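You operate a simulated robot arm through the tools that you are given. There is no shell and no other tool.

The job below is to be done with a simulated robot arm. You get a single attempt, and the scene is never put back.

TASK
Scrub the mud off both boots with the black brush.
Fine: dip it in the mop bucket for that, and put it back. Set down upright: black brush. What is to be rubbed or washed off counts as gone when no trace of it is left.

It is judged by the outcome, as a careful person would: the job done as asked, and still so three seconds after it is handed in. It fails if anything else is knocked over, pushed out of place, dropped, spilled or broken.

THE ROBOT
A 7-joint arm with a three-finger gripper, fixed in place. Base frame: the origin is on the floor under the middle of its stand, x ahead of it, y to its left, z up; the work surface is at about z = 0.88. Units: m, degrees, N and s.
It reaches about 1.342 m from its shoulder. Its first joint turns from -166.0 to 166.0 degrees. Payload 2.69 kg.
The TCP is the grasp point between the finger pads, 0.03 m short of the fingertips. In the tool frame z runs along the fingers and y along their closing line. The gripper opens to 0.128 m; its body begins 0.117 m behind the TCP.
Orientation is told as [roll, pitch, yaw] about the base's x, y, z axes, in that order, counted from this pose: with the fingers straight down and closing along the base's y, the tool's x points along the base's -x, its y along +y and its z along -z.

THE INTERFACE
- The arm moves only by the tool send_rows. Its argument "rows" is a list of rows, each a list of 7 numbers: the opening in per cent of the stroke, from 0 (shut) to 100 (fully open), then the shift along the base's x, y, z in units of 40 mm (1.0 is 40 mm), then the turn, a rotation vector about the base's x, y, z in units of 6 degrees (1.0 is 6 degrees). In form: [[claw, x, y, z, wx, wy, wz], ...]. A call has 1 to 20 rows; each row shifts and turns the commanded pose from where the row before left it. A call with a number of a shift or a turn outside -1 to 1 is refused whole. Each row takes 0.2 s and may step no farther than 0.05 m and 8.6 degrees from the row before; otherwise, or with a gripper value out of range, the whole call is refused. A pose out of reach is approached as far as the arm can. The call stops where the force on the tool passes 40 N (or 10 N more than at its start, if that is more) or the arm is blocked; 0.2 s more then pass. Each finger travels about 0.127 m/s and halts on what it meets, pressing with about 40 N; the grip force reading is that of the motor and also rises with nothing between the fingers. The clock runs only during rows and for 0.2 s after the last one: add rows that do not move to give the fingers time. The reply holds the time, the measured pose of the TCP, the force on the tool along the base axes, the opening and the grip force, in the units named above and with some noise, with the torque about the TCP (base axes, N m) and any sound that the robot's microphone picked up.
- Cameras (640 x 400 px; columns grow to the right, rows downward): "scene" is fixed at [0.3993, -0.6522, 1.5978]; the picture's right is [0.61, -0.80, 0.00], its down [-0.61, -0.46, -0.64] and it looks along [0.51, 0.39, -0.77] (base axes); focal length 214 px, centre (320, 200). "wrist" rides on the gripper at [0.058, 0.054, -0.131] in the tool frame; the picture's right is [-0.68, 0.74, 0.00], its down [-0.62, -0.57, -0.55] and it looks along [-0.40, -0.37, 0.84] (tool axes); focal length 234 px, centre (320, 200). There is no depth. A picture from a camera that has moved, and an enlarged one, comes with that camera's place and axes in the base frame and with its lens.
- grab_frame(camera): a new picture of that camera. It takes no simulated time.
- raise_lower(by): moves the trunk up (or, below 0, down) by that many m; the arm rides with it, the base frame stays. It gives what a move gives, with no picture.
- inspect(camera, box): a new picture of the part [left, top, right, bottom] of that camera's present view, enlarged. It takes no simulated time.
- finish_job(): hands the job in; it is judged then, once.

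Places have to be worked out from the pictures, the camera data and where the tool is seen. Open the gripper and draw the arm clear of the work before you hand the job in, unless the task says otherwise.

The tools are called as a command line: name --pt "numbers of a row" for each row, then --argument value for the rest, lists and objects as JSON in quotes. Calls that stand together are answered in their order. send_rows: Moves the arm, as the interface text tells. Its arguments: {"type":"object","properties":{"rows":{"type":"array","items":{"type":"array","items":{"type":"number"}}}},"required":["rows"]} The other tools are called the same way: raise_lower (by) moves the trunk up or down; grab_frame (camera) takes a picture; inspect (camera, box) takes an enlarged picture of a part of a camera's view; finish_job () hands the job in.

At the start:

```text
time_s: 0.0
tool_pos: [0.6656, -0.2567, 1.3711]
orientation: [0.0, 0.1, 0.2]
ft_force: [0.5, 0.5, -0.7]
wrist_torque: [-0.03, -0.01, 0.01]
gripper_width: 0.1279
finger_force: 0.1
trunk travel left (down, up): [-0.15, 0.2]
```

scene: 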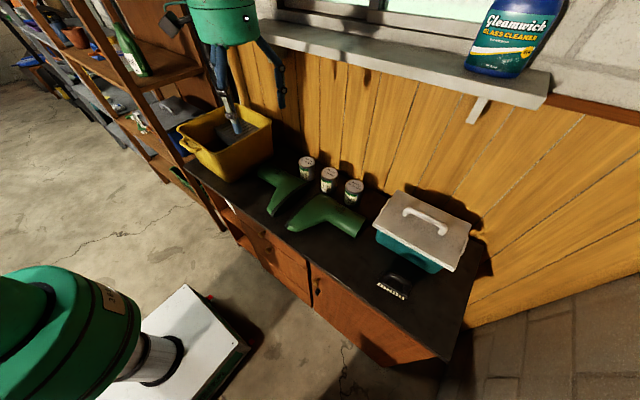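
wrist: 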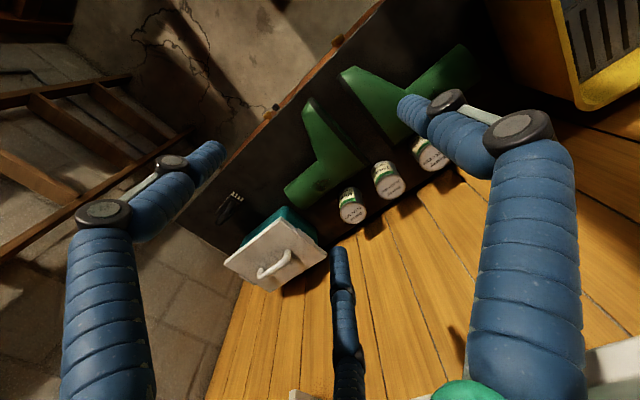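

The first pictures show a dark bench with a yellow mop bucket, two green boots lying down, three tins, a teal box with a lid, and a black brush near the box. I'll enlarge several areas to look closer.

inspect --camera "scene" --box '[240, 140, 400, 240]'

inspect --camera "scene" --box '[350, 220, 478, 300]'

inspect --camera "scene" --box '[160, 90, 320, 190]'

inspect --camera "wrist" --box '[200, 20, 520, 220]'

```text
4.00 times, centred on (320, 190) of scene
camera zoom: at [0.3993, -0.6522, 1.5978], right [0.61, -0.8, 0.0], down [-0.61, -0.46, -0.64], along [0.51, 0.39, -0.77], focal length 858 px, centre (320, 240)
```

zoom: 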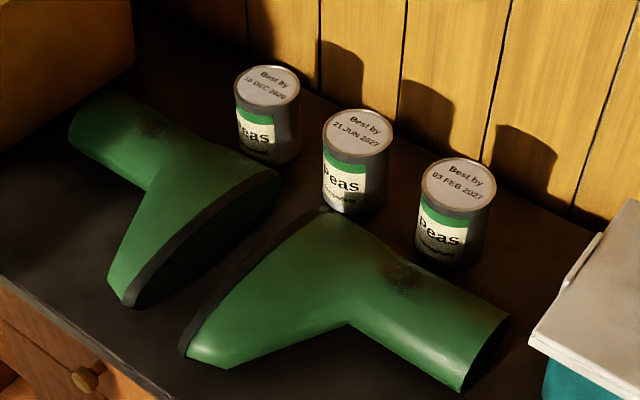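

```text
5.00 times, centred on (414, 260) of scene
camera zoom: at [0.3993, -0.6522, 1.5978], right [0.61, -0.8, 0.0], down [-0.61, -0.46, -0.64], along [0.51, 0.39, -0.77], focal length 1072 px, centre (-150, -100)
```

zoom: 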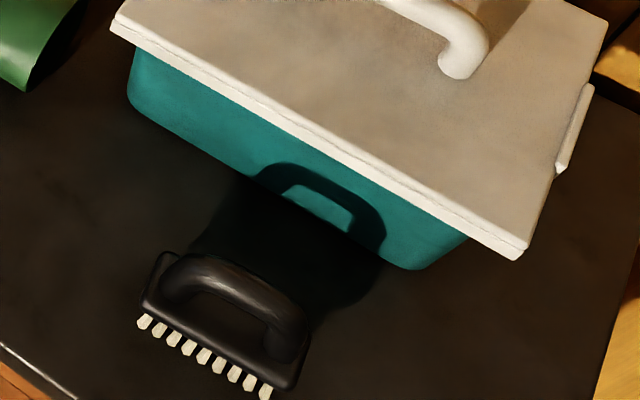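

```text
4.00 times, centred on (240, 140) of scene
camera zoom: at [0.3993, -0.6522, 1.5978], right [0.61, -0.8, 0.0], down [-0.61, -0.46, -0.64], along [0.51, 0.39, -0.77], focal length 858 px, centre (640, 440)
```

zoom: 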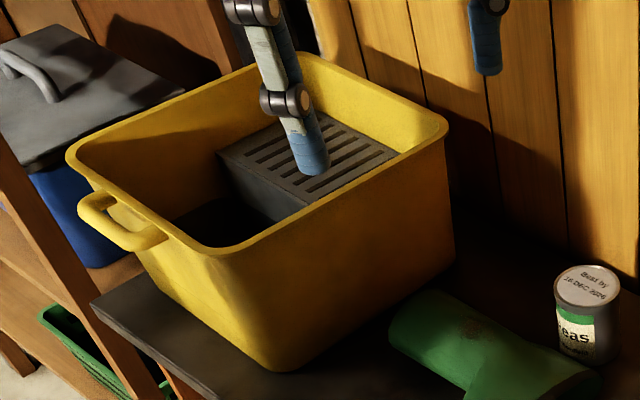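

```text
2.00 times, centred on (360, 120) of wrist
camera zoom: at [0.6071, -0.2027, 1.5025], right [0.67, 0.74, 0.0], down [0.62, -0.56, 0.55], along [0.4, -0.37, -0.84], focal length 468 px, centre (240, 360)
```

zoom: 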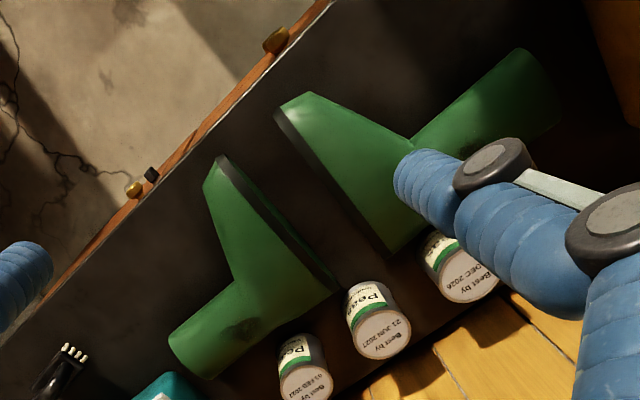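

I place the brush at about (0.725, -0.70), standing on its bristles with its handle along y. The muddy patches are near (0.834, -0.417, 0.95) and (0.84, -0.085, 0.95), and the bucket rim is at about z = 1.08. I'll move the hand above the brush area, yawing toward -80°, to get closer pictures.

send_rows --pt "100 0.057 -0.5 -0.2 0 0 -1" --pt "100 0.057 -0.5 -0.2 0 0 -1" --pt "100 0.057 -0.5 -0.2 0 0 -1" --pt "100 0.057 -0.5 -0.2 0 0 -1" --pt "100 0.057 -0.5 -0.2 0 0 -1" --pt "100 0.057 -0.5 -0.2 0 0 -1" --pt "100 0.057 -0.5 -0.2 0 0 -1" --pt "100 0.057 -0.5 -0.2 0 0 -1" --pt "100 0.057 -0.5 -0.2 0 0 -1" --pt "100 0.057 -0.5 -0.2 0 0 -1" --pt "100 0.057 -0.5 -0.2 0 0 -1" --pt "100 0.057 -0.5 -0.2 0 0 -1" --pt "100 0.057 -0.5 -0.2 0 0 -1" --pt "100 0 0 0 0 0 0"

```text
time_s: 3.0
tool_pos: [0.6965, -0.5182, 1.2655]
orientation: [-0.1, 0.0, -77.9]
ft_force: [-0.3, 0.4, -0.9]
wrist_torque: [0.06, 0.04, -0.05]
gripper_width: 0.128
finger_force: 0.1
trunk travel left (down, up): [-0.15, 0.2]
```

The arm followed as commanded. Now I'll look from the new wrist position.

grab_frame --camera "wrist"

grab_frame --camera "scene"

```text
taken
camera wrist: at [0.7363, -0.4497, 1.3984], right [0.86, -0.51, 0.0], down [-0.42, -0.72, 0.55], along [-0.28, -0.47, -0.84], focal length 234 px, centre (320, 200)
```

wrist: 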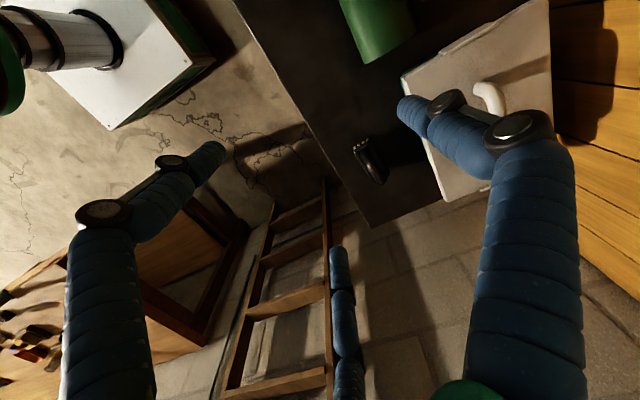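

```text
taken
```

scene: 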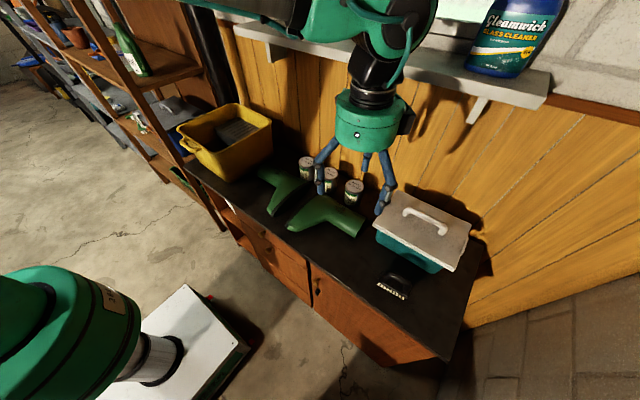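

The brush shows near pixel (370,160) in the wrist view, so I'll enlarge it and check the bucket interior from the scene camera.

inspect --camera "wrist" --box '[320, 120, 432, 190]'

inspect --camera "scene" --box '[170, 90, 282, 160]'

inspect --camera "scene" --box '[360, 250, 440, 300]'

```text
5.71 times, centred on (376, 155) of wrist
camera zoom: at [0.7363, -0.4497, 1.3984], right [0.86, -0.51, 0.0], down [-0.42, -0.72, 0.55], along [-0.28, -0.47, -0.84], focal length 1338 px, centre (0, 457)
```

zoom: 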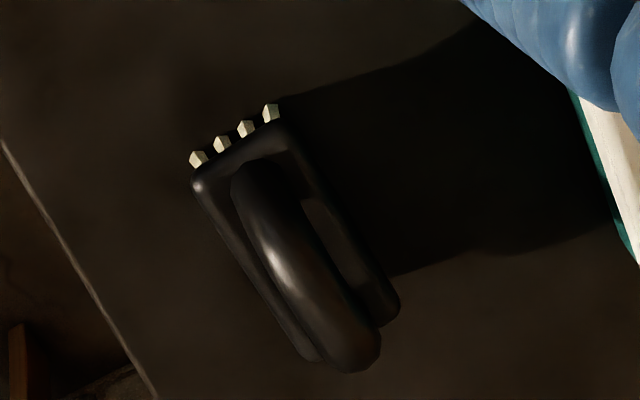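

```text
5.71 times, centred on (226, 125) of scene
camera zoom: at [0.3993, -0.6522, 1.5978], right [0.61, -0.8, 0.0], down [-0.61, -0.46, -0.64], along [0.51, 0.39, -0.77], focal length 1226 px, centre (857, 629)
```

zoom: 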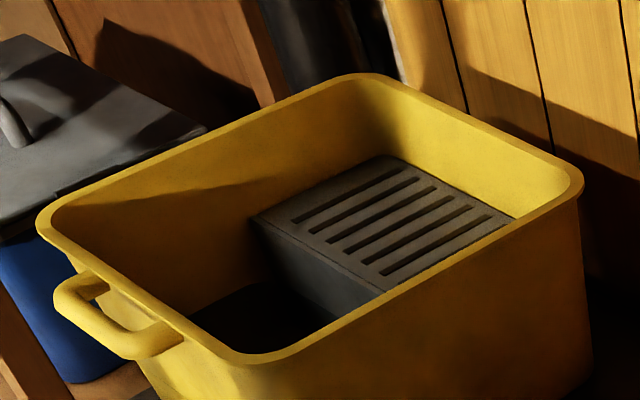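

```text
8.00 times, centred on (400, 275) of scene
camera zoom: at [0.3993, -0.6522, 1.5978], right [0.61, -0.8, 0.0], down [-0.61, -0.46, -0.64], along [0.51, 0.39, -0.77], focal length 1716 px, centre (-320, -400)
```

zoom: 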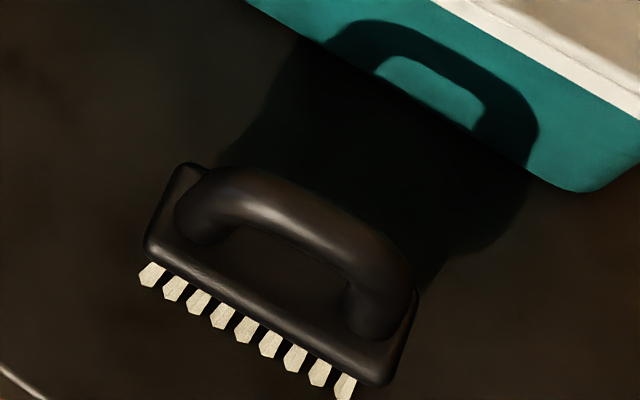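

By combining both views, the brush is centred near (0.727, -0.702) with its long axis about 5.5° off y. I'll turn the last 6°, move over it with the gripper half open, and stop at z of about 1.06 to look.

send_rows --pt "60 0.125 -0.767 -0.25 0 0 -0.5" --pt "60 0.125 -0.767 -0.25 0 0 -0.5" --pt "60 0.125 -0.767 -0.25 0 0 -0.06" --pt "60 0.125 -0.767 -0.25 0 0 0" --pt "60 0.125 -0.767 -0.25 0 0 0" --pt "60 0.125 -0.767 -0.25 0 0 0" --pt "60 0 0 -0.9 0 0 0" --pt "60 0 0 -0.9 0 0 0" --pt "60 0 0 -0.9 0 0 0" --pt "60 0 0 -0.9 0 0 0" --pt "60 0 0 0 0 0 0"

grab_frame --camera "wrist"

grab_frame --camera "scene"

```text
time_s: 5.4
tool_pos: [0.728, -0.6994, 1.0642]
orientation: [-0.1, 0.0, -84.1]
ft_force: [-0.1, -0.6, -0.9]
wrist_torque: [0.04, 0.0, 0.0]
gripper_width: 0.0766
finger_force: 0.0
trunk travel left (down, up): [-0.15, 0.2]
```

```text
taken
camera wrist: at [0.7751, -0.6357, 1.1955], right [0.8, -0.6, 0.0], down [-0.5, -0.67, 0.55], along [-0.33, -0.44, -0.84], focal length 234 px, centre (320, 200)
```

wrist: 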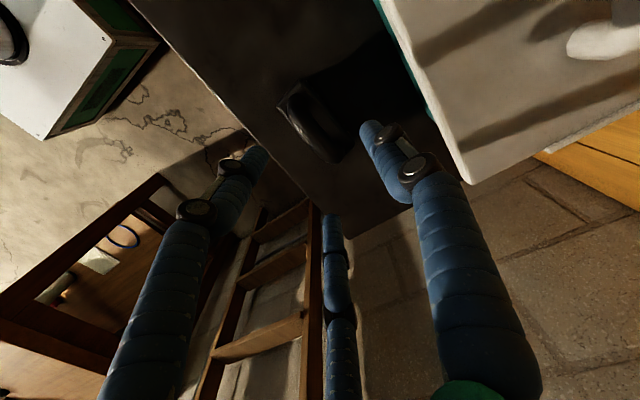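

```text
taken
```

scene: 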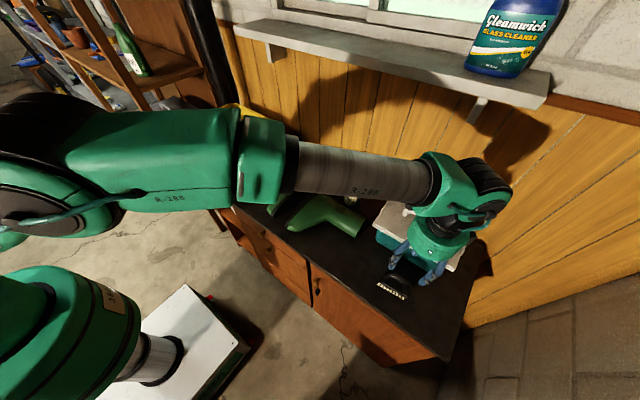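

I'll enlarge the brush area in the wrist view to refine the handle position and height.

inspect --camera "wrist" --box '[240, 60, 400, 160]'

inspect --camera "scene" --box '[360, 210, 488, 290]'

```text
4.00 times, centred on (320, 110) of wrist
camera zoom: at [0.7751, -0.6357, 1.1955], right [0.8, -0.6, 0.0], down [-0.5, -0.67, 0.55], along [-0.33, -0.44, -0.84], focal length 937 px, centre (320, 560)
```

zoom: 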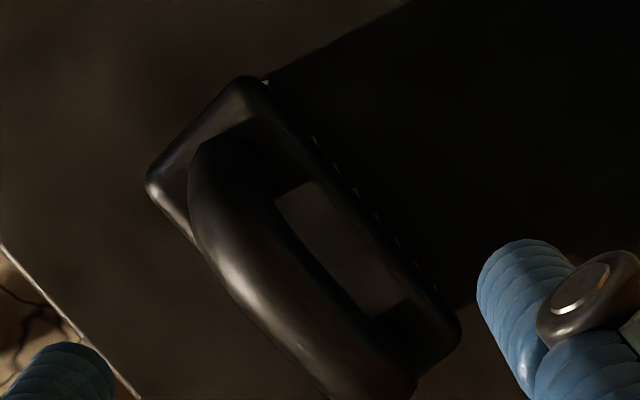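

```text
5.00 times, centred on (424, 250) of scene
camera zoom: at [0.3993, -0.6522, 1.5978], right [0.61, -0.8, 0.0], down [-0.61, -0.46, -0.64], along [0.51, 0.39, -0.77], focal length 1072 px, centre (-200, -50)
```

zoom: 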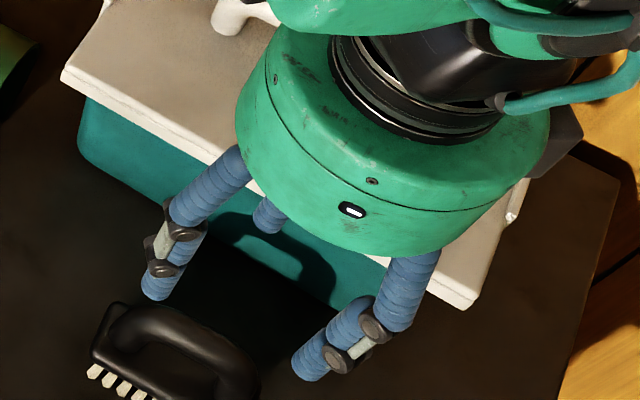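

The TCP sits right over the handle and the two-finger side faces -x, straddling it. I'll go down to about z = 0.957 and check again before closing.

send_rows --pt "60 0 0.05 -0.67 0 0 0" --pt "60 0 0 -0.67 0 0 0" --pt "60 0 0 -0.67 0 0 0" --pt "60 0 0 -0.67 0 0 0" --pt "60 0 0 0 0 0 0"

inspect --camera "scene" --box '[360, 220, 456, 280]'

inspect --camera "wrist" --box '[200, 60, 440, 210]'

```text
time_s: 6.6
tool_pos: [0.7262, -0.6974, 0.9549]
orientation: [-0.1, 0.0, -84.2]
ft_force: [0.0, 0.0, -0.5]
wrist_torque: [0.05, 0.03, 0.0]
gripper_width: 0.0768
finger_force: 0.0
trunk travel left (down, up): [-0.15, 0.2]
```

```text
6.67 times, centred on (408, 250) of scene
camera zoom: at [0.3993, -0.6522, 1.5978], right [0.61, -0.8, 0.0], down [-0.61, -0.46, -0.64], along [0.51, 0.39, -0.77], focal length 1430 px, centre (-267, -133)
```

zoom: 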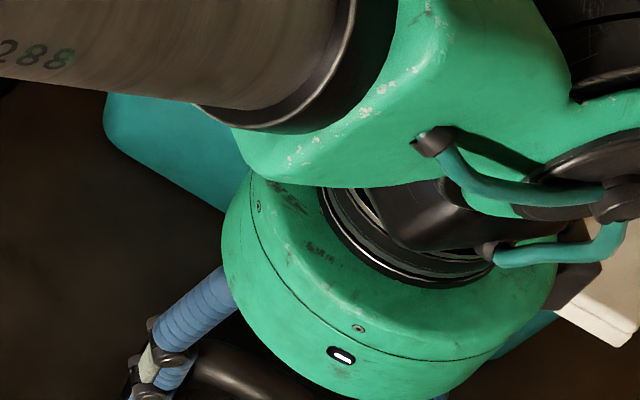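

```text
2.67 times, centred on (320, 135) of wrist
camera zoom: at [0.7744, -0.6342, 1.0873], right [0.8, -0.6, 0.0], down [-0.5, -0.67, 0.55], along [-0.33, -0.44, -0.84], focal length 624 px, centre (320, 373)
```

zoom: 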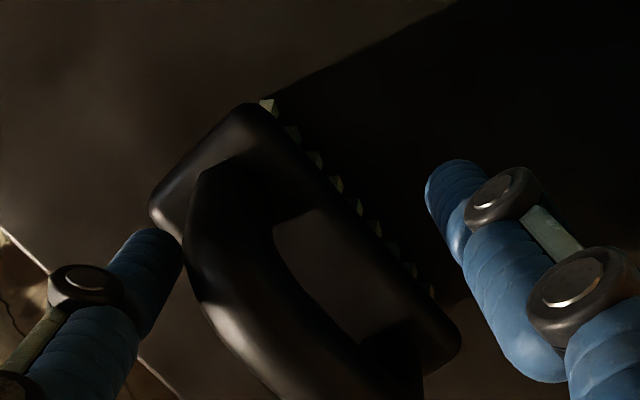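

The fingers straddle the handle symmetrically and nothing is touching. I'll lower about 12 mm more and then close gently, watching the readings.

send_rows --pt "60 -0.03 -0.02 -0.15 0 0 -0.15" --pt "60 0 0 -0.15 0 0 0" --pt "60 0 0 0 0 0 0"

inspect --camera "wrist" --box '[200, 60, 440, 210]'

```text
time_s: 7.4
tool_pos: [0.7262, -0.6992, 0.9478]
orientation: [0.2, 0.0, -85.1]
ft_force: [1.2, -0.5, 18.0]
wrist_torque: [0.33, 0.42, 0.0]
gripper_width: 0.0805
finger_force: 2.8
trunk travel left (down, up): [-0.15, 0.2]
```

```text
2.67 times, centred on (320, 135) of wrist
camera zoom: at [0.7741, -0.6365, 1.079], right [0.79, -0.61, 0.0], down [-0.51, -0.66, 0.55], along [-0.33, -0.44, -0.84], focal length 624 px, centre (320, 373)
```

zoom: 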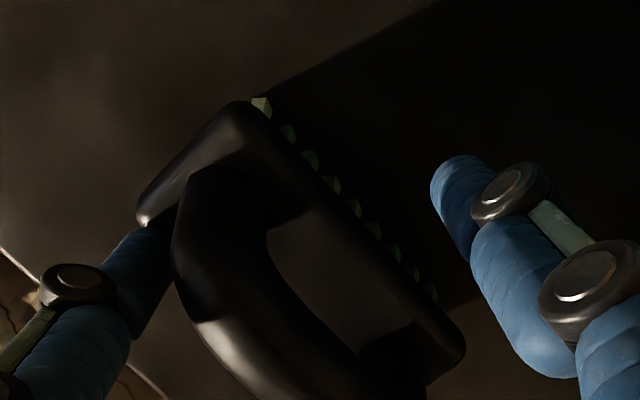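

The reading of +18 N shows the fingertips resting on the brush block, so its top is at about z = 0.918. I'll back off 10 mm and close on the handle.

send_rows --pt "60 0 0 0.27 0 0 0" --pt "60 0 0 0 0 0 0" --pt "45 0 0 0 0 0 0" --pt "30 0 0 0 0 0 0" --pt "20 0 0 0 0 0 0" --pt "10 0 0 0 0 0 0" --pt "10 0 0 0 0 0 0"

inspect --camera "wrist" --box '[200, 60, 440, 210]'

grab_frame --camera "scene"

```text
time_s: 9.0
tool_pos: [0.725, -0.7, 0.9545]
orientation: [-0.1, 0.1, -85.1]
ft_force: [-1.3, 0.0, -0.9]
wrist_torque: [0.02, 0.0, 0.03]
gripper_width: 0.029
finger_force: 40.5
trunk travel left (down, up): [-0.15, 0.2]
```

```text
2.67 times, centred on (320, 135) of wrist
camera zoom: at [0.7738, -0.6363, 1.0859], right [0.79, -0.61, 0.0], down [-0.51, -0.66, 0.55], along [-0.34, -0.43, -0.84], focal length 624 px, centre (320, 373)
```

zoom: 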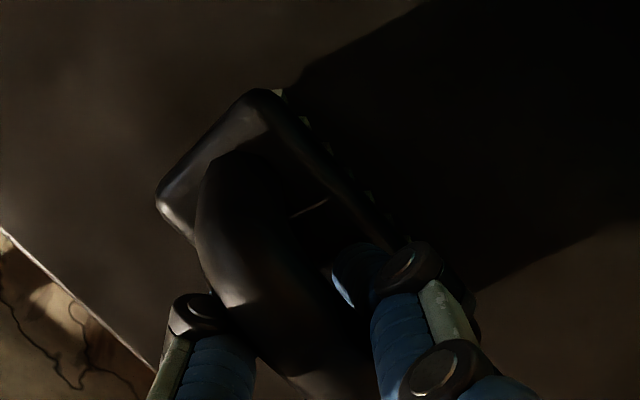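

```text
taken
```

scene: 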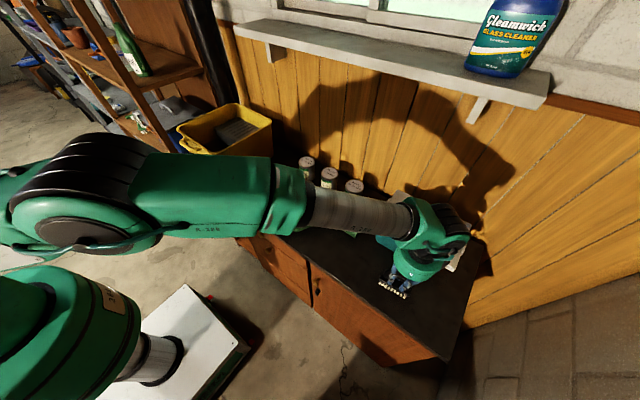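

The grip closed on the handle at 0.029 m and 40 N. I'll lift straight up slowly and check that the brush comes level.

send_rows --pt "5 0 0 0.3 0 0 0" --pt "5 0 0 0.5 0 0 0" --pt "5 0 0 0.8 0 0 0" --pt "5 0 0 1 0 0 0" --pt "5 0 0 1 0 0 0" --pt "5 0 0 0 0 0 0"

grab_frame --camera "wrist"

inspect --camera "scene" --box '[360, 190, 488, 270]'

```text
time_s: 10.4
tool_pos: [0.7249, -0.6999, 1.0964]
orientation: [-0.1, 0.1, -85.0]
ft_force: [-0.9, 0.6, -1.2]
wrist_torque: [-0.02, -0.01, -0.01]
gripper_width: 0.0291
finger_force: 40.3
trunk travel left (down, up): [-0.15, 0.2]
```

```text
taken
camera wrist: at [0.7737, -0.6372, 1.2288], right [0.79, -0.61, 0.0], down [-0.51, -0.66, 0.55], along [-0.34, -0.43, -0.84], focal length 234 px, centre (320, 200)
```

wrist: 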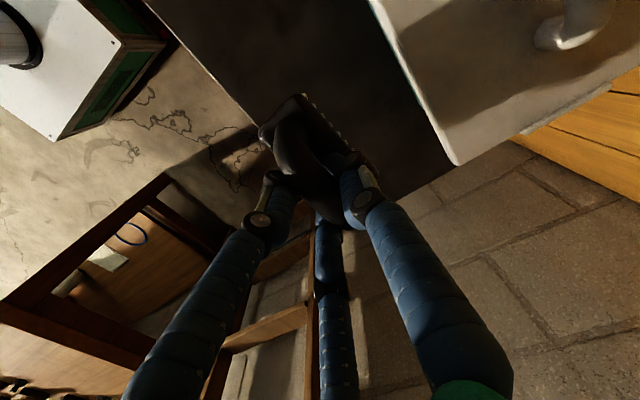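

```text
5.00 times, centred on (424, 230) of scene
camera zoom: at [0.3993, -0.6522, 1.5978], right [0.61, -0.8, 0.0], down [-0.61, -0.46, -0.64], along [0.51, 0.39, -0.77], focal length 1072 px, centre (-200, 50)
```

zoom: 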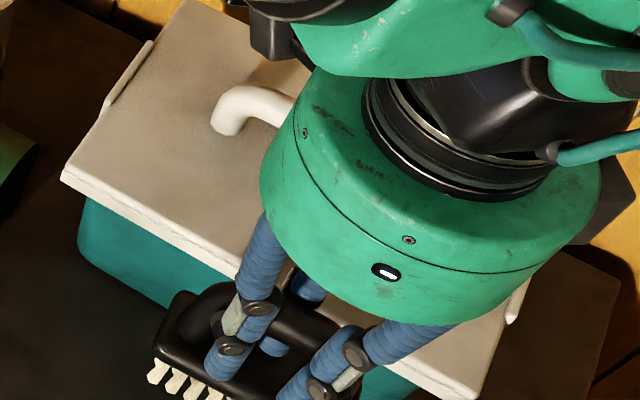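

The brush is held level, with the bristle tips about 0.075 m below the TCP. I'll raise it well above everything and carry it toward the bucket.

send_rows --pt "5 0 0 1 0 0 0" --pt "5 0 0 1 0 0 0" --pt "5 0 0 1 0 0 0" --pt "5 0 0 1 0 0 0" --pt "5 0 0 1 0 0 0" --pt "5 0 0.9 0 0 0 0" --pt "5 0 0.9 0 0 0 0" --pt "5 0 0.9 0 0 0 0" --pt "5 0 0.9 0 0 0 0" --pt "5 0 0.9 0 0 0 0" --pt "5 0 0.9 0 0 0 0" --pt "5 0 0.9 0 0 0 0" --pt "5 0 0.9 0 0 0 0" --pt "5 0 0.9 0 0 0 0" --pt "5 0 0.9 0 0 0 0" --pt "5 0 0 0 0 0 0"

grab_frame --camera "wrist"

grab_frame --camera "scene"

```text
time_s: 13.8
tool_pos: [0.7225, -0.3376, 1.2992]
orientation: [0.0, 0.2, -85.1]
ft_force: [-0.7, 1.0, -0.7]
wrist_torque: [-0.1, -0.03, -0.02]
gripper_width: 0.0296
finger_force: 39.6
trunk travel left (down, up): [-0.15, 0.2]
```

```text
taken
camera wrist: at [0.7712, -0.2748, 1.4308], right [0.79, -0.61, 0.0], down [-0.51, -0.66, 0.55], along [-0.34, -0.43, -0.84], focal length 234 px, centre (320, 200)
```

wrist: 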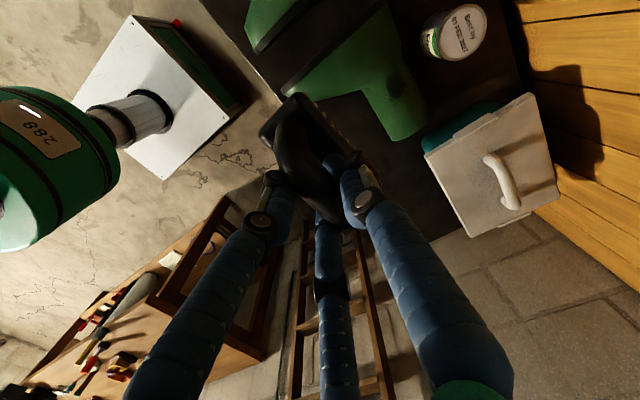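

```text
taken
```

scene: 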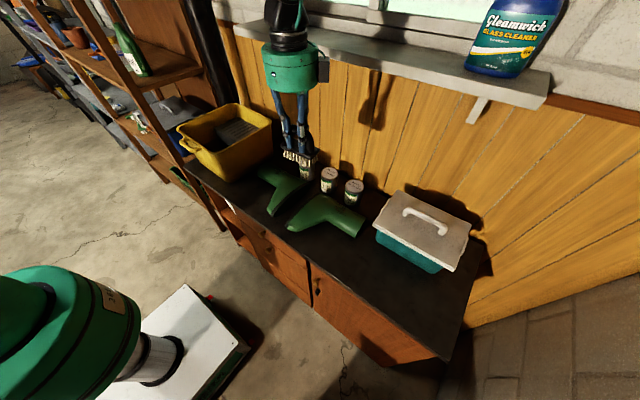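

From here both boots are in view without the fingers in the way, so I'll enlarge the boots to find every muddy patch.

inspect --camera "wrist" --box '[240, 0, 500, 162]'

inspect --camera "wrist" --box '[340, 50, 468, 130]'

inspect --camera "scene" --box '[250, 155, 378, 235]'

```text
2.46 times, centred on (370, 81) of wrist
camera zoom: at [0.7712, -0.2748, 1.4308], right [0.79, -0.61, 0.0], down [-0.51, -0.66, 0.55], along [-0.34, -0.43, -0.84], focal length 576 px, centre (197, 493)
```

zoom: 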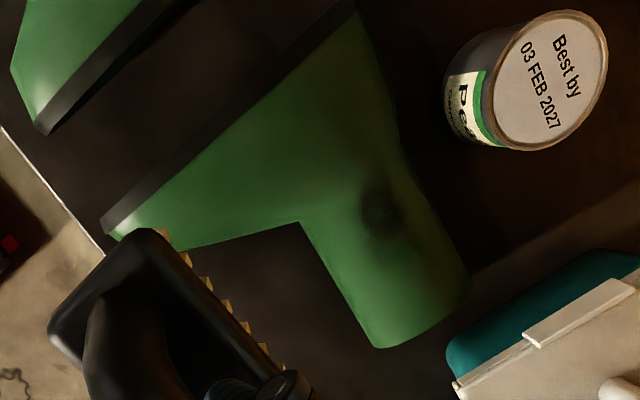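

```text
5.00 times, centred on (404, 90) of wrist
camera zoom: at [0.7712, -0.2748, 1.4308], right [0.79, -0.61, 0.0], down [-0.51, -0.66, 0.55], along [-0.34, -0.43, -0.84], focal length 1171 px, centre (-100, 750)
```

zoom: 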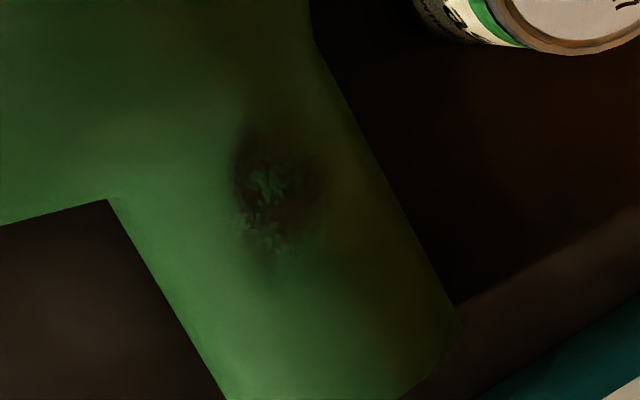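

```text
5.00 times, centred on (314, 195) of scene
camera zoom: at [0.3993, -0.6522, 1.5978], right [0.61, -0.8, 0.0], down [-0.61, -0.46, -0.64], along [0.51, 0.39, -0.77], focal length 1072 px, centre (350, 225)
```

zoom: 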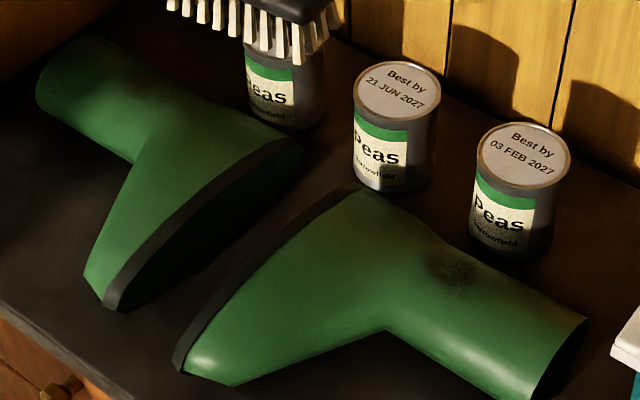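

The right boot has a single muddy patch at about (0.842, -0.415, 0.953), on top of a shaft running along y. The bucket's open water lies in front of the grey wringer, and I judge the water surface to be about z = 0.975. I'll carry the brush over the bucket at z = 1.30.

send_rows --pt "5 0.076 0.9 0 0 0 0" --pt "5 0.076 0.9 0 0 0 0" --pt "5 0.076 0.9 0 0 0 0" --pt "5 0.076 0.9 0 0 0 0" --pt "5 0.076 0.9 0 0 0 0" --pt "5 0.076 0.9 0 0 0 0" --pt "5 0.076 0.9 0 0 0 0" --pt "5 0.076 0.9 0 0 0 0" --pt "5 0.076 0.9 0 0 0 0" --pt "5 0.076 0.9 0 0 0 0" --pt "5 0.076 0.9 0 0 0 0" --pt "5 0.076 0.9 0 0 0 0" --pt "5 0.076 0.9 0 0 0 0" --pt "5 0.076 0.9 0 0 0 0" --pt "5 0 0 0 0 0 0"

grab_frame --camera "wrist"

grab_frame --camera "scene"

```text
time_s: 17.0
tool_pos: [0.7635, 0.1642, 1.2995]
orientation: [-0.1, 0.1, -85.2]
ft_force: [-0.2, 0.3, -0.8]
wrist_torque: [-0.07, -0.01, 0.0]
gripper_width: 0.0295
finger_force: 40.1
trunk travel left (down, up): [-0.15, 0.2]
```

```text
taken
camera wrist: at [0.8126, 0.2276, 1.4309], right [0.79, -0.61, 0.0], down [-0.51, -0.66, 0.55], along [-0.34, -0.43, -0.84], focal length 234 px, centre (320, 200)
```

wrist: 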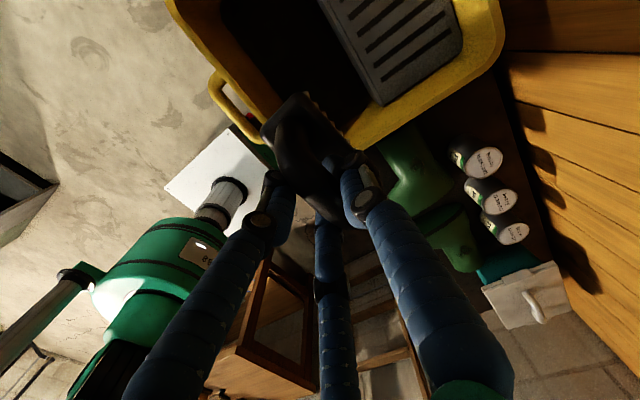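

```text
taken
```

scene: 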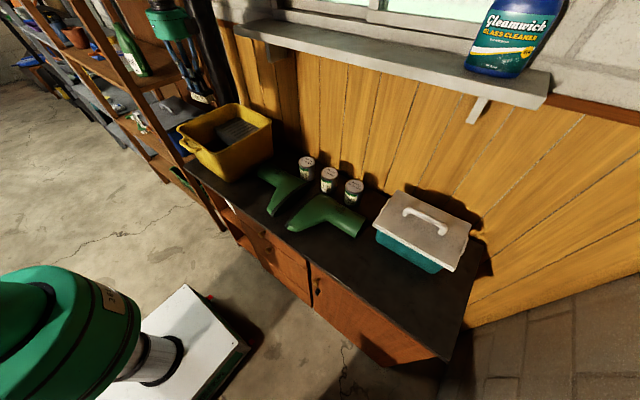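

The wrist view now looks into the bucket, so I'll enlarge it to fix the wall and wringer positions.

inspect --camera "wrist" --box '[160, 0, 520, 225]'

inspect --camera "scene" --box '[140, 60, 300, 160]'

```text
1.78 times, centred on (340, 112) of wrist
camera zoom: at [0.8126, 0.2276, 1.4309], right [0.79, -0.61, 0.0], down [-0.51, -0.66, 0.55], along [-0.34, -0.43, -0.84], focal length 416 px, centre (284, 356)
```

zoom: 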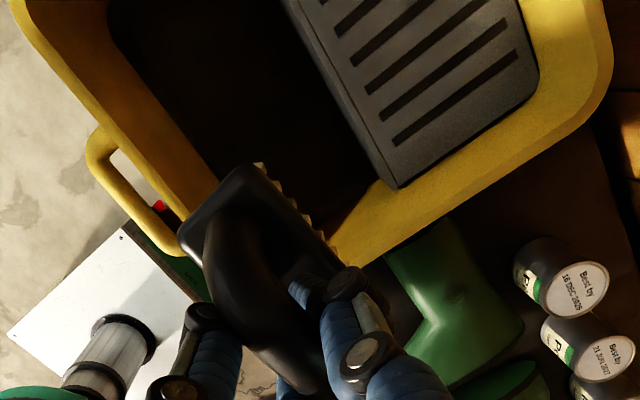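

```text
4.00 times, centred on (220, 110) of scene
camera zoom: at [0.3993, -0.6522, 1.5978], right [0.61, -0.8, 0.0], down [-0.61, -0.46, -0.64], along [0.51, 0.39, -0.77], focal length 858 px, centre (720, 560)
```

zoom: 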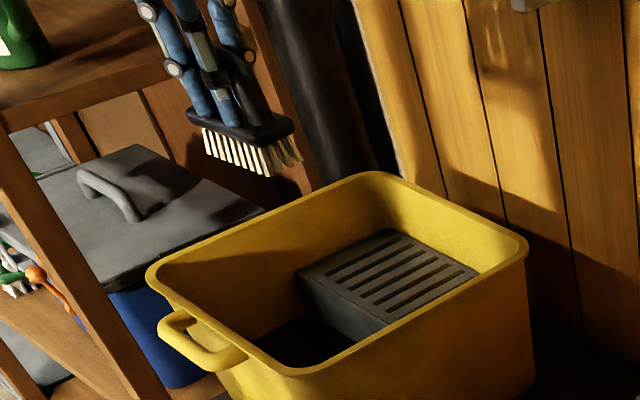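

From the two views the bucket rim is at about z = 1.06, the wringer's front face at x = 0.845 and the water at about z = 0.945, with open water over x 0.70–0.84 and y 0.10–0.35. I'll centre over it and lower to TCP z of about 1.03 first.

send_rows --pt "5 0.1 0.64 0 0 0 0" --pt "5 0.1 0.64 0 0 0 0" --pt "5 0 0 -0.84 0 0 0" --pt "5 0 0 -0.84 0 0 0" --pt "5 0 0 -0.84 0 0 0" --pt "5 0 0 -0.84 0 0 0" --pt "5 0 0 -0.84 0 0 0" --pt "5 0 0 -0.6 0 0 0" --pt "5 0 0 -0.5 0 0 0" --pt "5 0 0 0 0 0 0"

grab_frame --camera "wrist"

inspect --camera "scene" --box '[150, 60, 310, 160]'

```text
time_s: 19.2
tool_pos: [0.7747, 0.2151, 1.0853]
orientation: [-0.1, 0.1, -85.1]
ft_force: [0.9, 0.3, -0.7]
wrist_torque: [-0.01, 0.03, 0.02]
gripper_width: 0.0297
finger_force: 40.2
trunk travel left (down, up): [-0.15, 0.2]
```

```text
taken
camera wrist: at [0.8232, 0.2773, 1.2172], right [0.79, -0.61, 0.0], down [-0.51, -0.66, 0.55], along [-0.34, -0.43, -0.84], focal length 234 px, centre (320, 200)
```

wrist: 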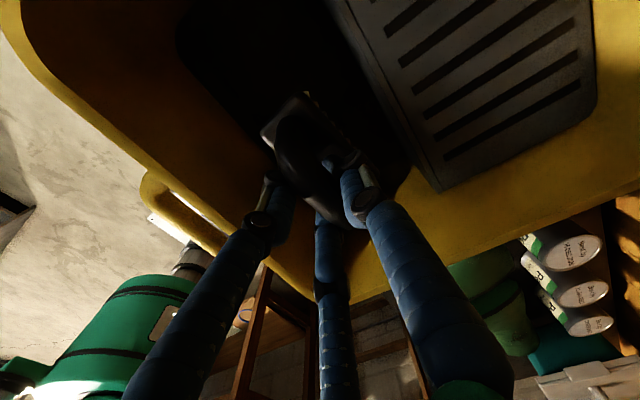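

```text
4.00 times, centred on (230, 110) of scene
camera zoom: at [0.3993, -0.6522, 1.5978], right [0.61, -0.8, 0.0], down [-0.61, -0.46, -0.64], along [0.51, 0.39, -0.77], focal length 858 px, centre (680, 560)
```

zoom: 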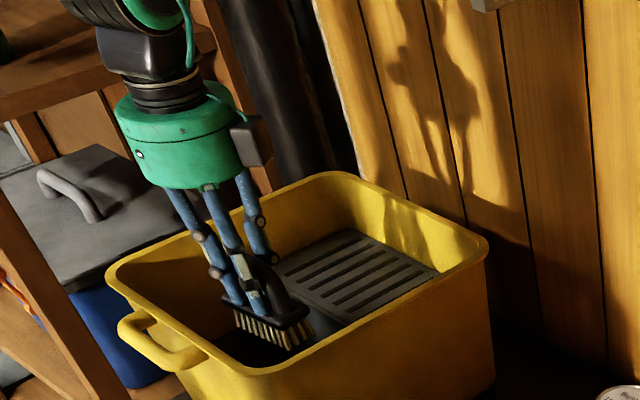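

The brush is inside the opening, clear of the front wall and the wringer. I'll lower it further in small steps to wet the bristles, watching for contact and sound.

send_rows --pt "5 0 0 -0.4 0 0 0" --pt "5 0 0 -0.4 0 0 0" --pt "5 0 0 -0.4 0 0 0" --pt "5 0 0 -0.4 0 0 0" --pt "5 0 0 -0.4 0 0 0" --pt "5 0 0 0 0 0 0"

grab_frame --camera "wrist"

inspect --camera "scene" --box '[180, 90, 276, 150]'

```text
time_s: 20.6
tool_pos: [0.7742, 0.2163, 1.0073]
orientation: [-0.1, 0.1, -85.1]
ft_force: [0.1, 0.9, -1.5]
wrist_torque: [-0.02, 0.02, -0.03]
gripper_width: 0.0297
finger_force: 40.6
trunk travel left (down, up): [-0.15, 0.2]
```

```text
taken
camera wrist: at [0.8227, 0.2783, 1.1387], right [0.79, -0.61, 0.0], down [-0.51, -0.66, 0.55], along [-0.34, -0.43, -0.84], focal length 234 px, centre (320, 200)
```

wrist: 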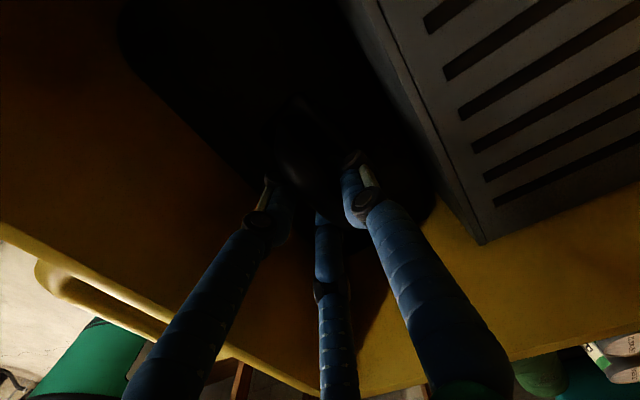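

```text
6.67 times, centred on (228, 120) of scene
camera zoom: at [0.3993, -0.6522, 1.5978], right [0.61, -0.8, 0.0], down [-0.61, -0.46, -0.64], along [0.51, 0.39, -0.77], focal length 1430 px, centre (933, 733)
```

zoom: 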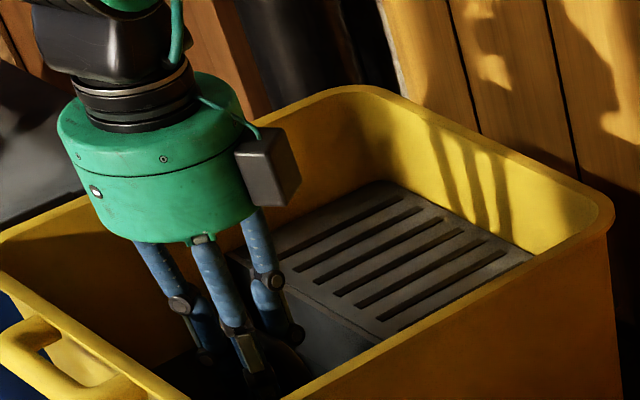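

No contact force yet, so I'll enlarge the wrist view to see whether the bristles have reached the water.

inspect --camera "wrist" --box '[200, 50, 440, 200]'

```text
2.67 times, centred on (320, 125) of wrist
camera zoom: at [0.8227, 0.2783, 1.1387], right [0.79, -0.61, 0.0], down [-0.51, -0.66, 0.55], along [-0.34, -0.43, -0.84], focal length 624 px, centre (320, 400)
```

zoom: 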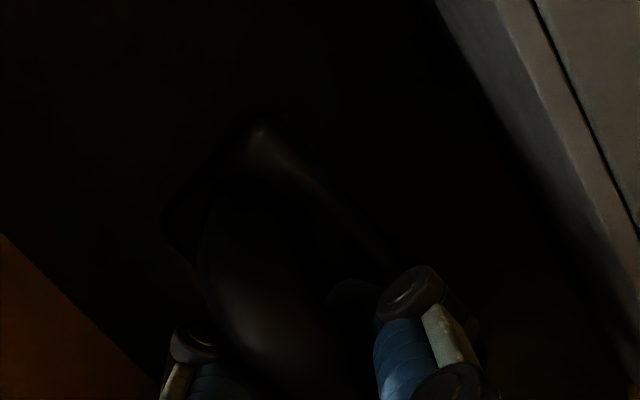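

The water line on the front wall triangulates to about z = 0.93–0.95, so the tips are only just at the surface. I'll lower another 22 mm, swish gently along y and hold.

send_rows --pt "5 0 0 -0.28 0 0 0" --pt "5 0 0 -0.27 0 0 0" --pt "5 0 0.2 0 0 0 0" --pt "5 0 -0.2 0 0 0 0" --pt "5 0 -0.2 0 0 0 0" --pt "5 0 0.2 0 0 0 0" --pt "5 0 0 0 0 0 0" --pt "5 0 0 0 0 0 0"

inspect --camera "wrist" --box '[200, 50, 440, 200]'

```text
time_s: 22.4
tool_pos: [0.7749, 0.2159, 0.9852]
orientation: [0.0, 0.1, -85.1]
ft_force: [-0.4, -0.4, -0.2]
wrist_torque: [-0.01, 0.02, -0.01]
gripper_width: 0.0301
finger_force: 39.6
trunk travel left (down, up): [-0.15, 0.2]
```

```text
2.67 times, centred on (320, 125) of wrist
camera zoom: at [0.8232, 0.2786, 1.1163], right [0.79, -0.61, 0.0], down [-0.51, -0.66, 0.55], along [-0.34, -0.43, -0.84], focal length 624 px, centre (320, 400)
```

zoom: 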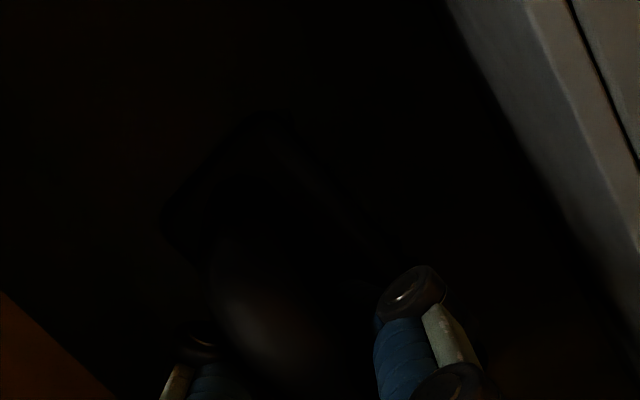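

It's too dark in there to judge, so I'll raise the brush a little, still within the bucket, and check the bristles from the scene camera.

send_rows --pt "5 0 0 0.5 0 0 0" --pt "5 0 0 0.5 0 0 0" --pt "5 0 0 0.7 0 0 0" --pt "5 0 0 0.8 0 0 0" --pt "5 0 0 0 0 0 0"

inspect --camera "scene" --box '[190, 100, 254, 140]'

inspect --camera "wrist" --box '[240, 60, 400, 160]'

```text
time_s: 23.6
tool_pos: [0.7739, 0.2152, 1.0858]
orientation: [-0.1, 0.1, -85.2]
ft_force: [-0.9, -0.3, 0.2]
wrist_torque: [0.03, -0.01, -0.04]
gripper_width: 0.0296
finger_force: 40.1
trunk travel left (down, up): [-0.15, 0.2]
```

```text
10.00 times, centred on (222, 120) of scene
camera zoom: at [0.3993, -0.6522, 1.5978], right [0.61, -0.8, 0.0], down [-0.61, -0.46, -0.64], along [0.51, 0.39, -0.77], focal length 2145 px, centre (1300, 1000)
```

zoom: 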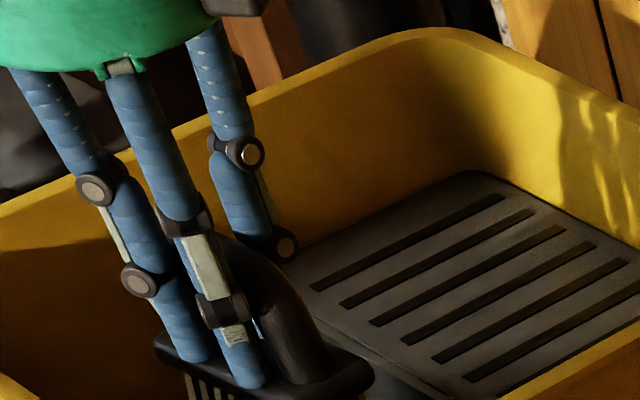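

```text
4.00 times, centred on (320, 110) of wrist
camera zoom: at [0.8233, 0.278, 1.2173], right [0.79, -0.61, 0.0], down [-0.51, -0.66, 0.55], along [-0.34, -0.43, -0.84], focal length 937 px, centre (320, 560)
```

zoom: 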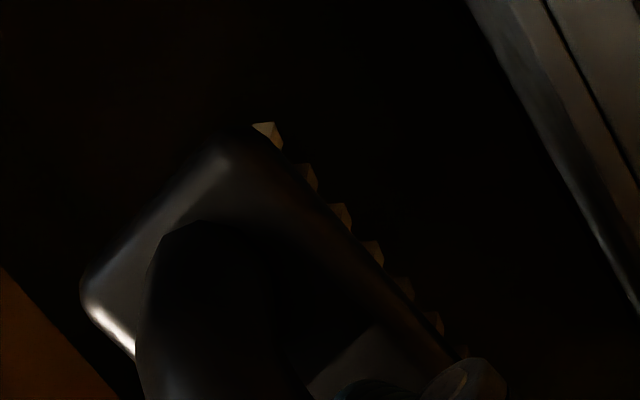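

I'll raise it 80 mm more, staying over the water, to see the bristles in better light.

send_rows --pt "5 0 0 0.8 0 0 0" --pt "5 0 0 0.8 0 0 0" --pt "5 0 0 0.6 0 0 0" --pt "5 0 0 0 0 0 0"

inspect --camera "scene" --box '[180, 80, 260, 130]'

inspect --camera "wrist" --box '[240, 60, 400, 160]'

```text
time_s: 24.6
tool_pos: [0.7763, 0.2143, 1.1719]
orientation: [-0.1, 0.1, -85.1]
ft_force: [-0.3, -0.1, -1.9]
wrist_torque: [-0.01, -0.01, 0.03]
gripper_width: 0.0297
finger_force: 39.9
trunk travel left (down, up): [-0.15, 0.2]
```

```text
8.00 times, centred on (220, 105) of scene
camera zoom: at [0.3993, -0.6522, 1.5978], right [0.61, -0.8, 0.0], down [-0.61, -0.46, -0.64], along [0.51, 0.39, -0.77], focal length 1716 px, centre (1120, 960)
```

zoom: 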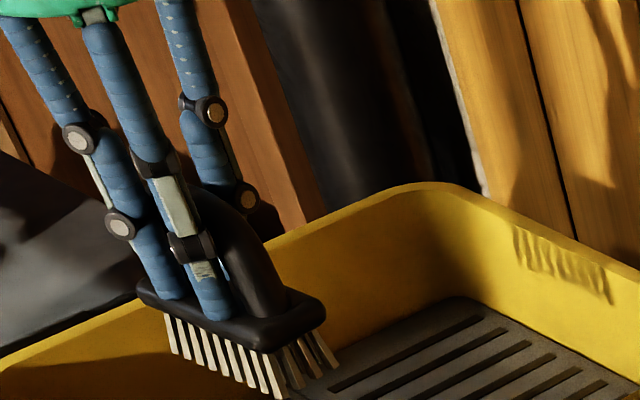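

```text
4.00 times, centred on (320, 110) of wrist
camera zoom: at [0.8243, 0.2774, 1.304], right [0.79, -0.61, 0.0], down [-0.51, -0.66, 0.55], along [-0.34, -0.43, -0.84], focal length 937 px, centre (320, 560)
```

zoom: 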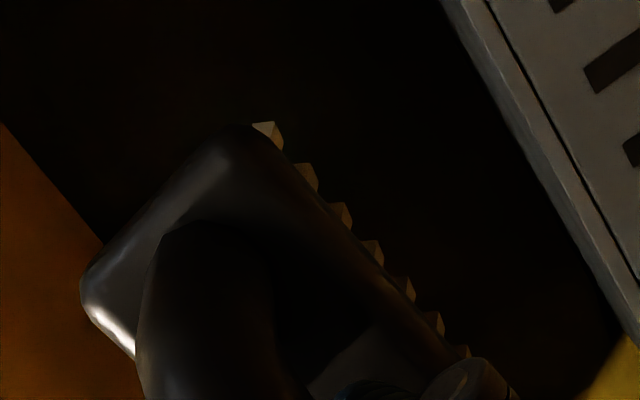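

The bristles look unharmed and I believe they were about 3 cm below the water line. I'll hold a moment over the bucket to drip, then raise and carry the brush to a viewing spot for the left boot.

send_rows --pt "5 0 0 0 0 0 0" --pt "5 0 0 0 0 0 0" --pt "5 0 0 0 0 0 0" --pt "5 0 0 0 0 0 0" --pt "5 0 0 0 0 0 0" --pt "5 0 0 0.8 0 0 0" --pt "5 0 0 0.8 0 0 0" --pt "5 0 0 0.4 0 0 0" --pt "5 -0.15 -0.9 0 0 0 0" --pt "5 -0.15 -0.9 0 0 0 0" --pt "5 -0.15 -0.9 0 0 0 0" --pt "5 -0.15 -0.9 0 0 0 0" --pt "5 -0.15 -0.9 0 0 0 0" --pt "5 -0.15 -0.9 0 0 0 0" --pt "5 0 0 0 0 0 0"

grab_frame --camera "wrist"

grab_frame --camera "scene"

```text
time_s: 27.8
tool_pos: [0.7389, -0.0017, 1.2516]
orientation: [-0.1, 0.0, -85.1]
ft_force: [-0.7, -0.9, -2.2]
wrist_torque: [0.01, 0.02, 0.0]
gripper_width: 0.0296
finger_force: 40.3
trunk travel left (down, up): [-0.15, 0.2]
```

```text
taken
camera wrist: at [0.7871, 0.0608, 1.3839], right [0.79, -0.61, 0.0], down [-0.51, -0.66, 0.55], along [-0.34, -0.43, -0.84], focal length 234 px, centre (320, 200)
```

wrist: 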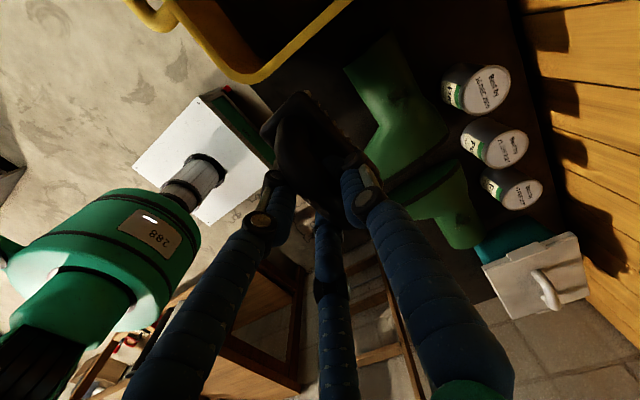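

```text
taken
```

scene: 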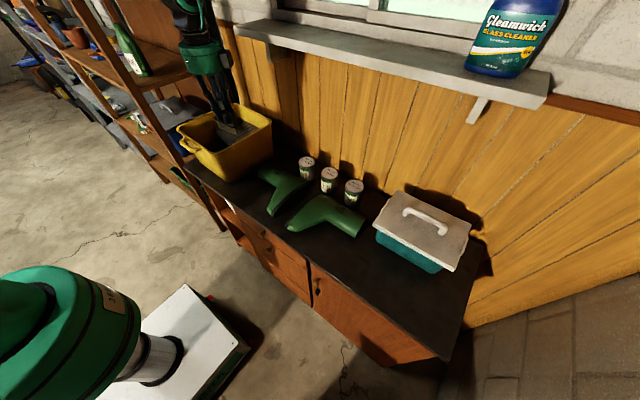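

The left boot and its patch are in view near pixel (400,95), so I'll enlarge it.

inspect --camera "wrist" --box '[330, 30, 490, 130]'

inspect --camera "scene" --box '[240, 150, 320, 200]'

inspect --camera "scene" --box '[180, 60, 260, 110]'

```text
4.00 times, centred on (410, 80) of wrist
camera zoom: at [0.7871, 0.0608, 1.3839], right [0.79, -0.61, 0.0], down [-0.51, -0.66, 0.55], along [-0.34, -0.43, -0.84], focal length 937 px, centre (-40, 680)
```

zoom: 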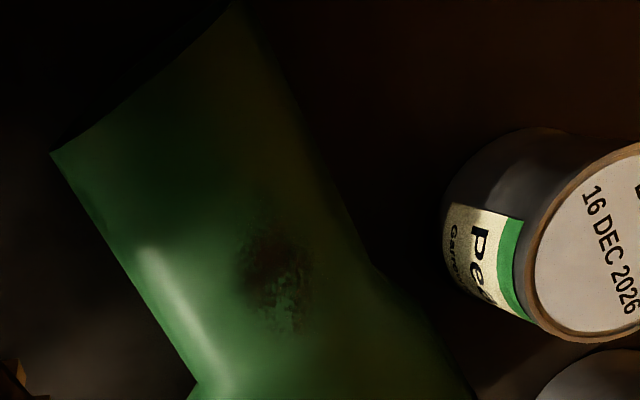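

```text
8.00 times, centred on (280, 175) of scene
camera zoom: at [0.3993, -0.6522, 1.5978], right [0.61, -0.8, 0.0], down [-0.61, -0.46, -0.64], along [0.51, 0.39, -0.77], focal length 1716 px, centre (640, 400)
```

zoom: 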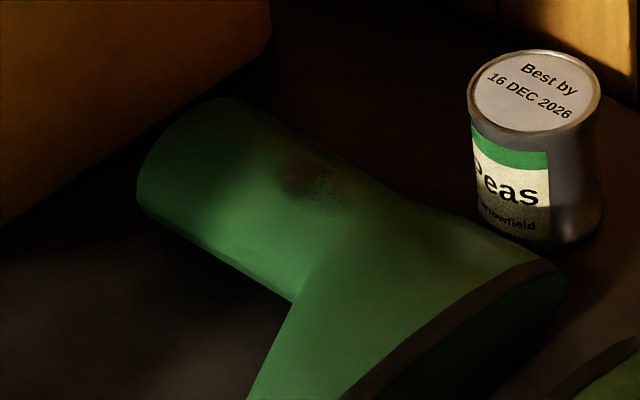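

```text
8.00 times, centred on (220, 85) of scene
camera zoom: at [0.3993, -0.6522, 1.5978], right [0.61, -0.8, 0.0], down [-0.61, -0.46, -0.64], along [0.51, 0.39, -0.77], focal length 1716 px, centre (1120, 1120)
```

zoom: 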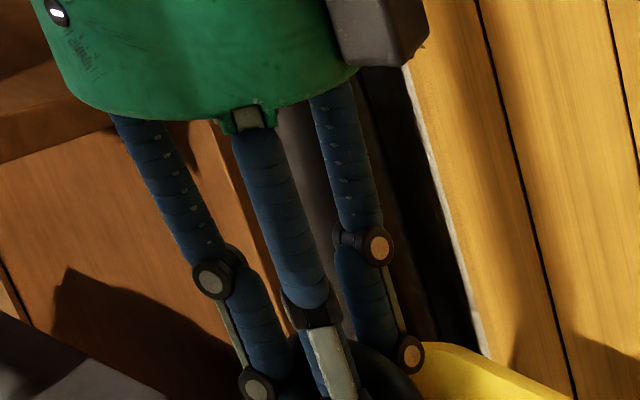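

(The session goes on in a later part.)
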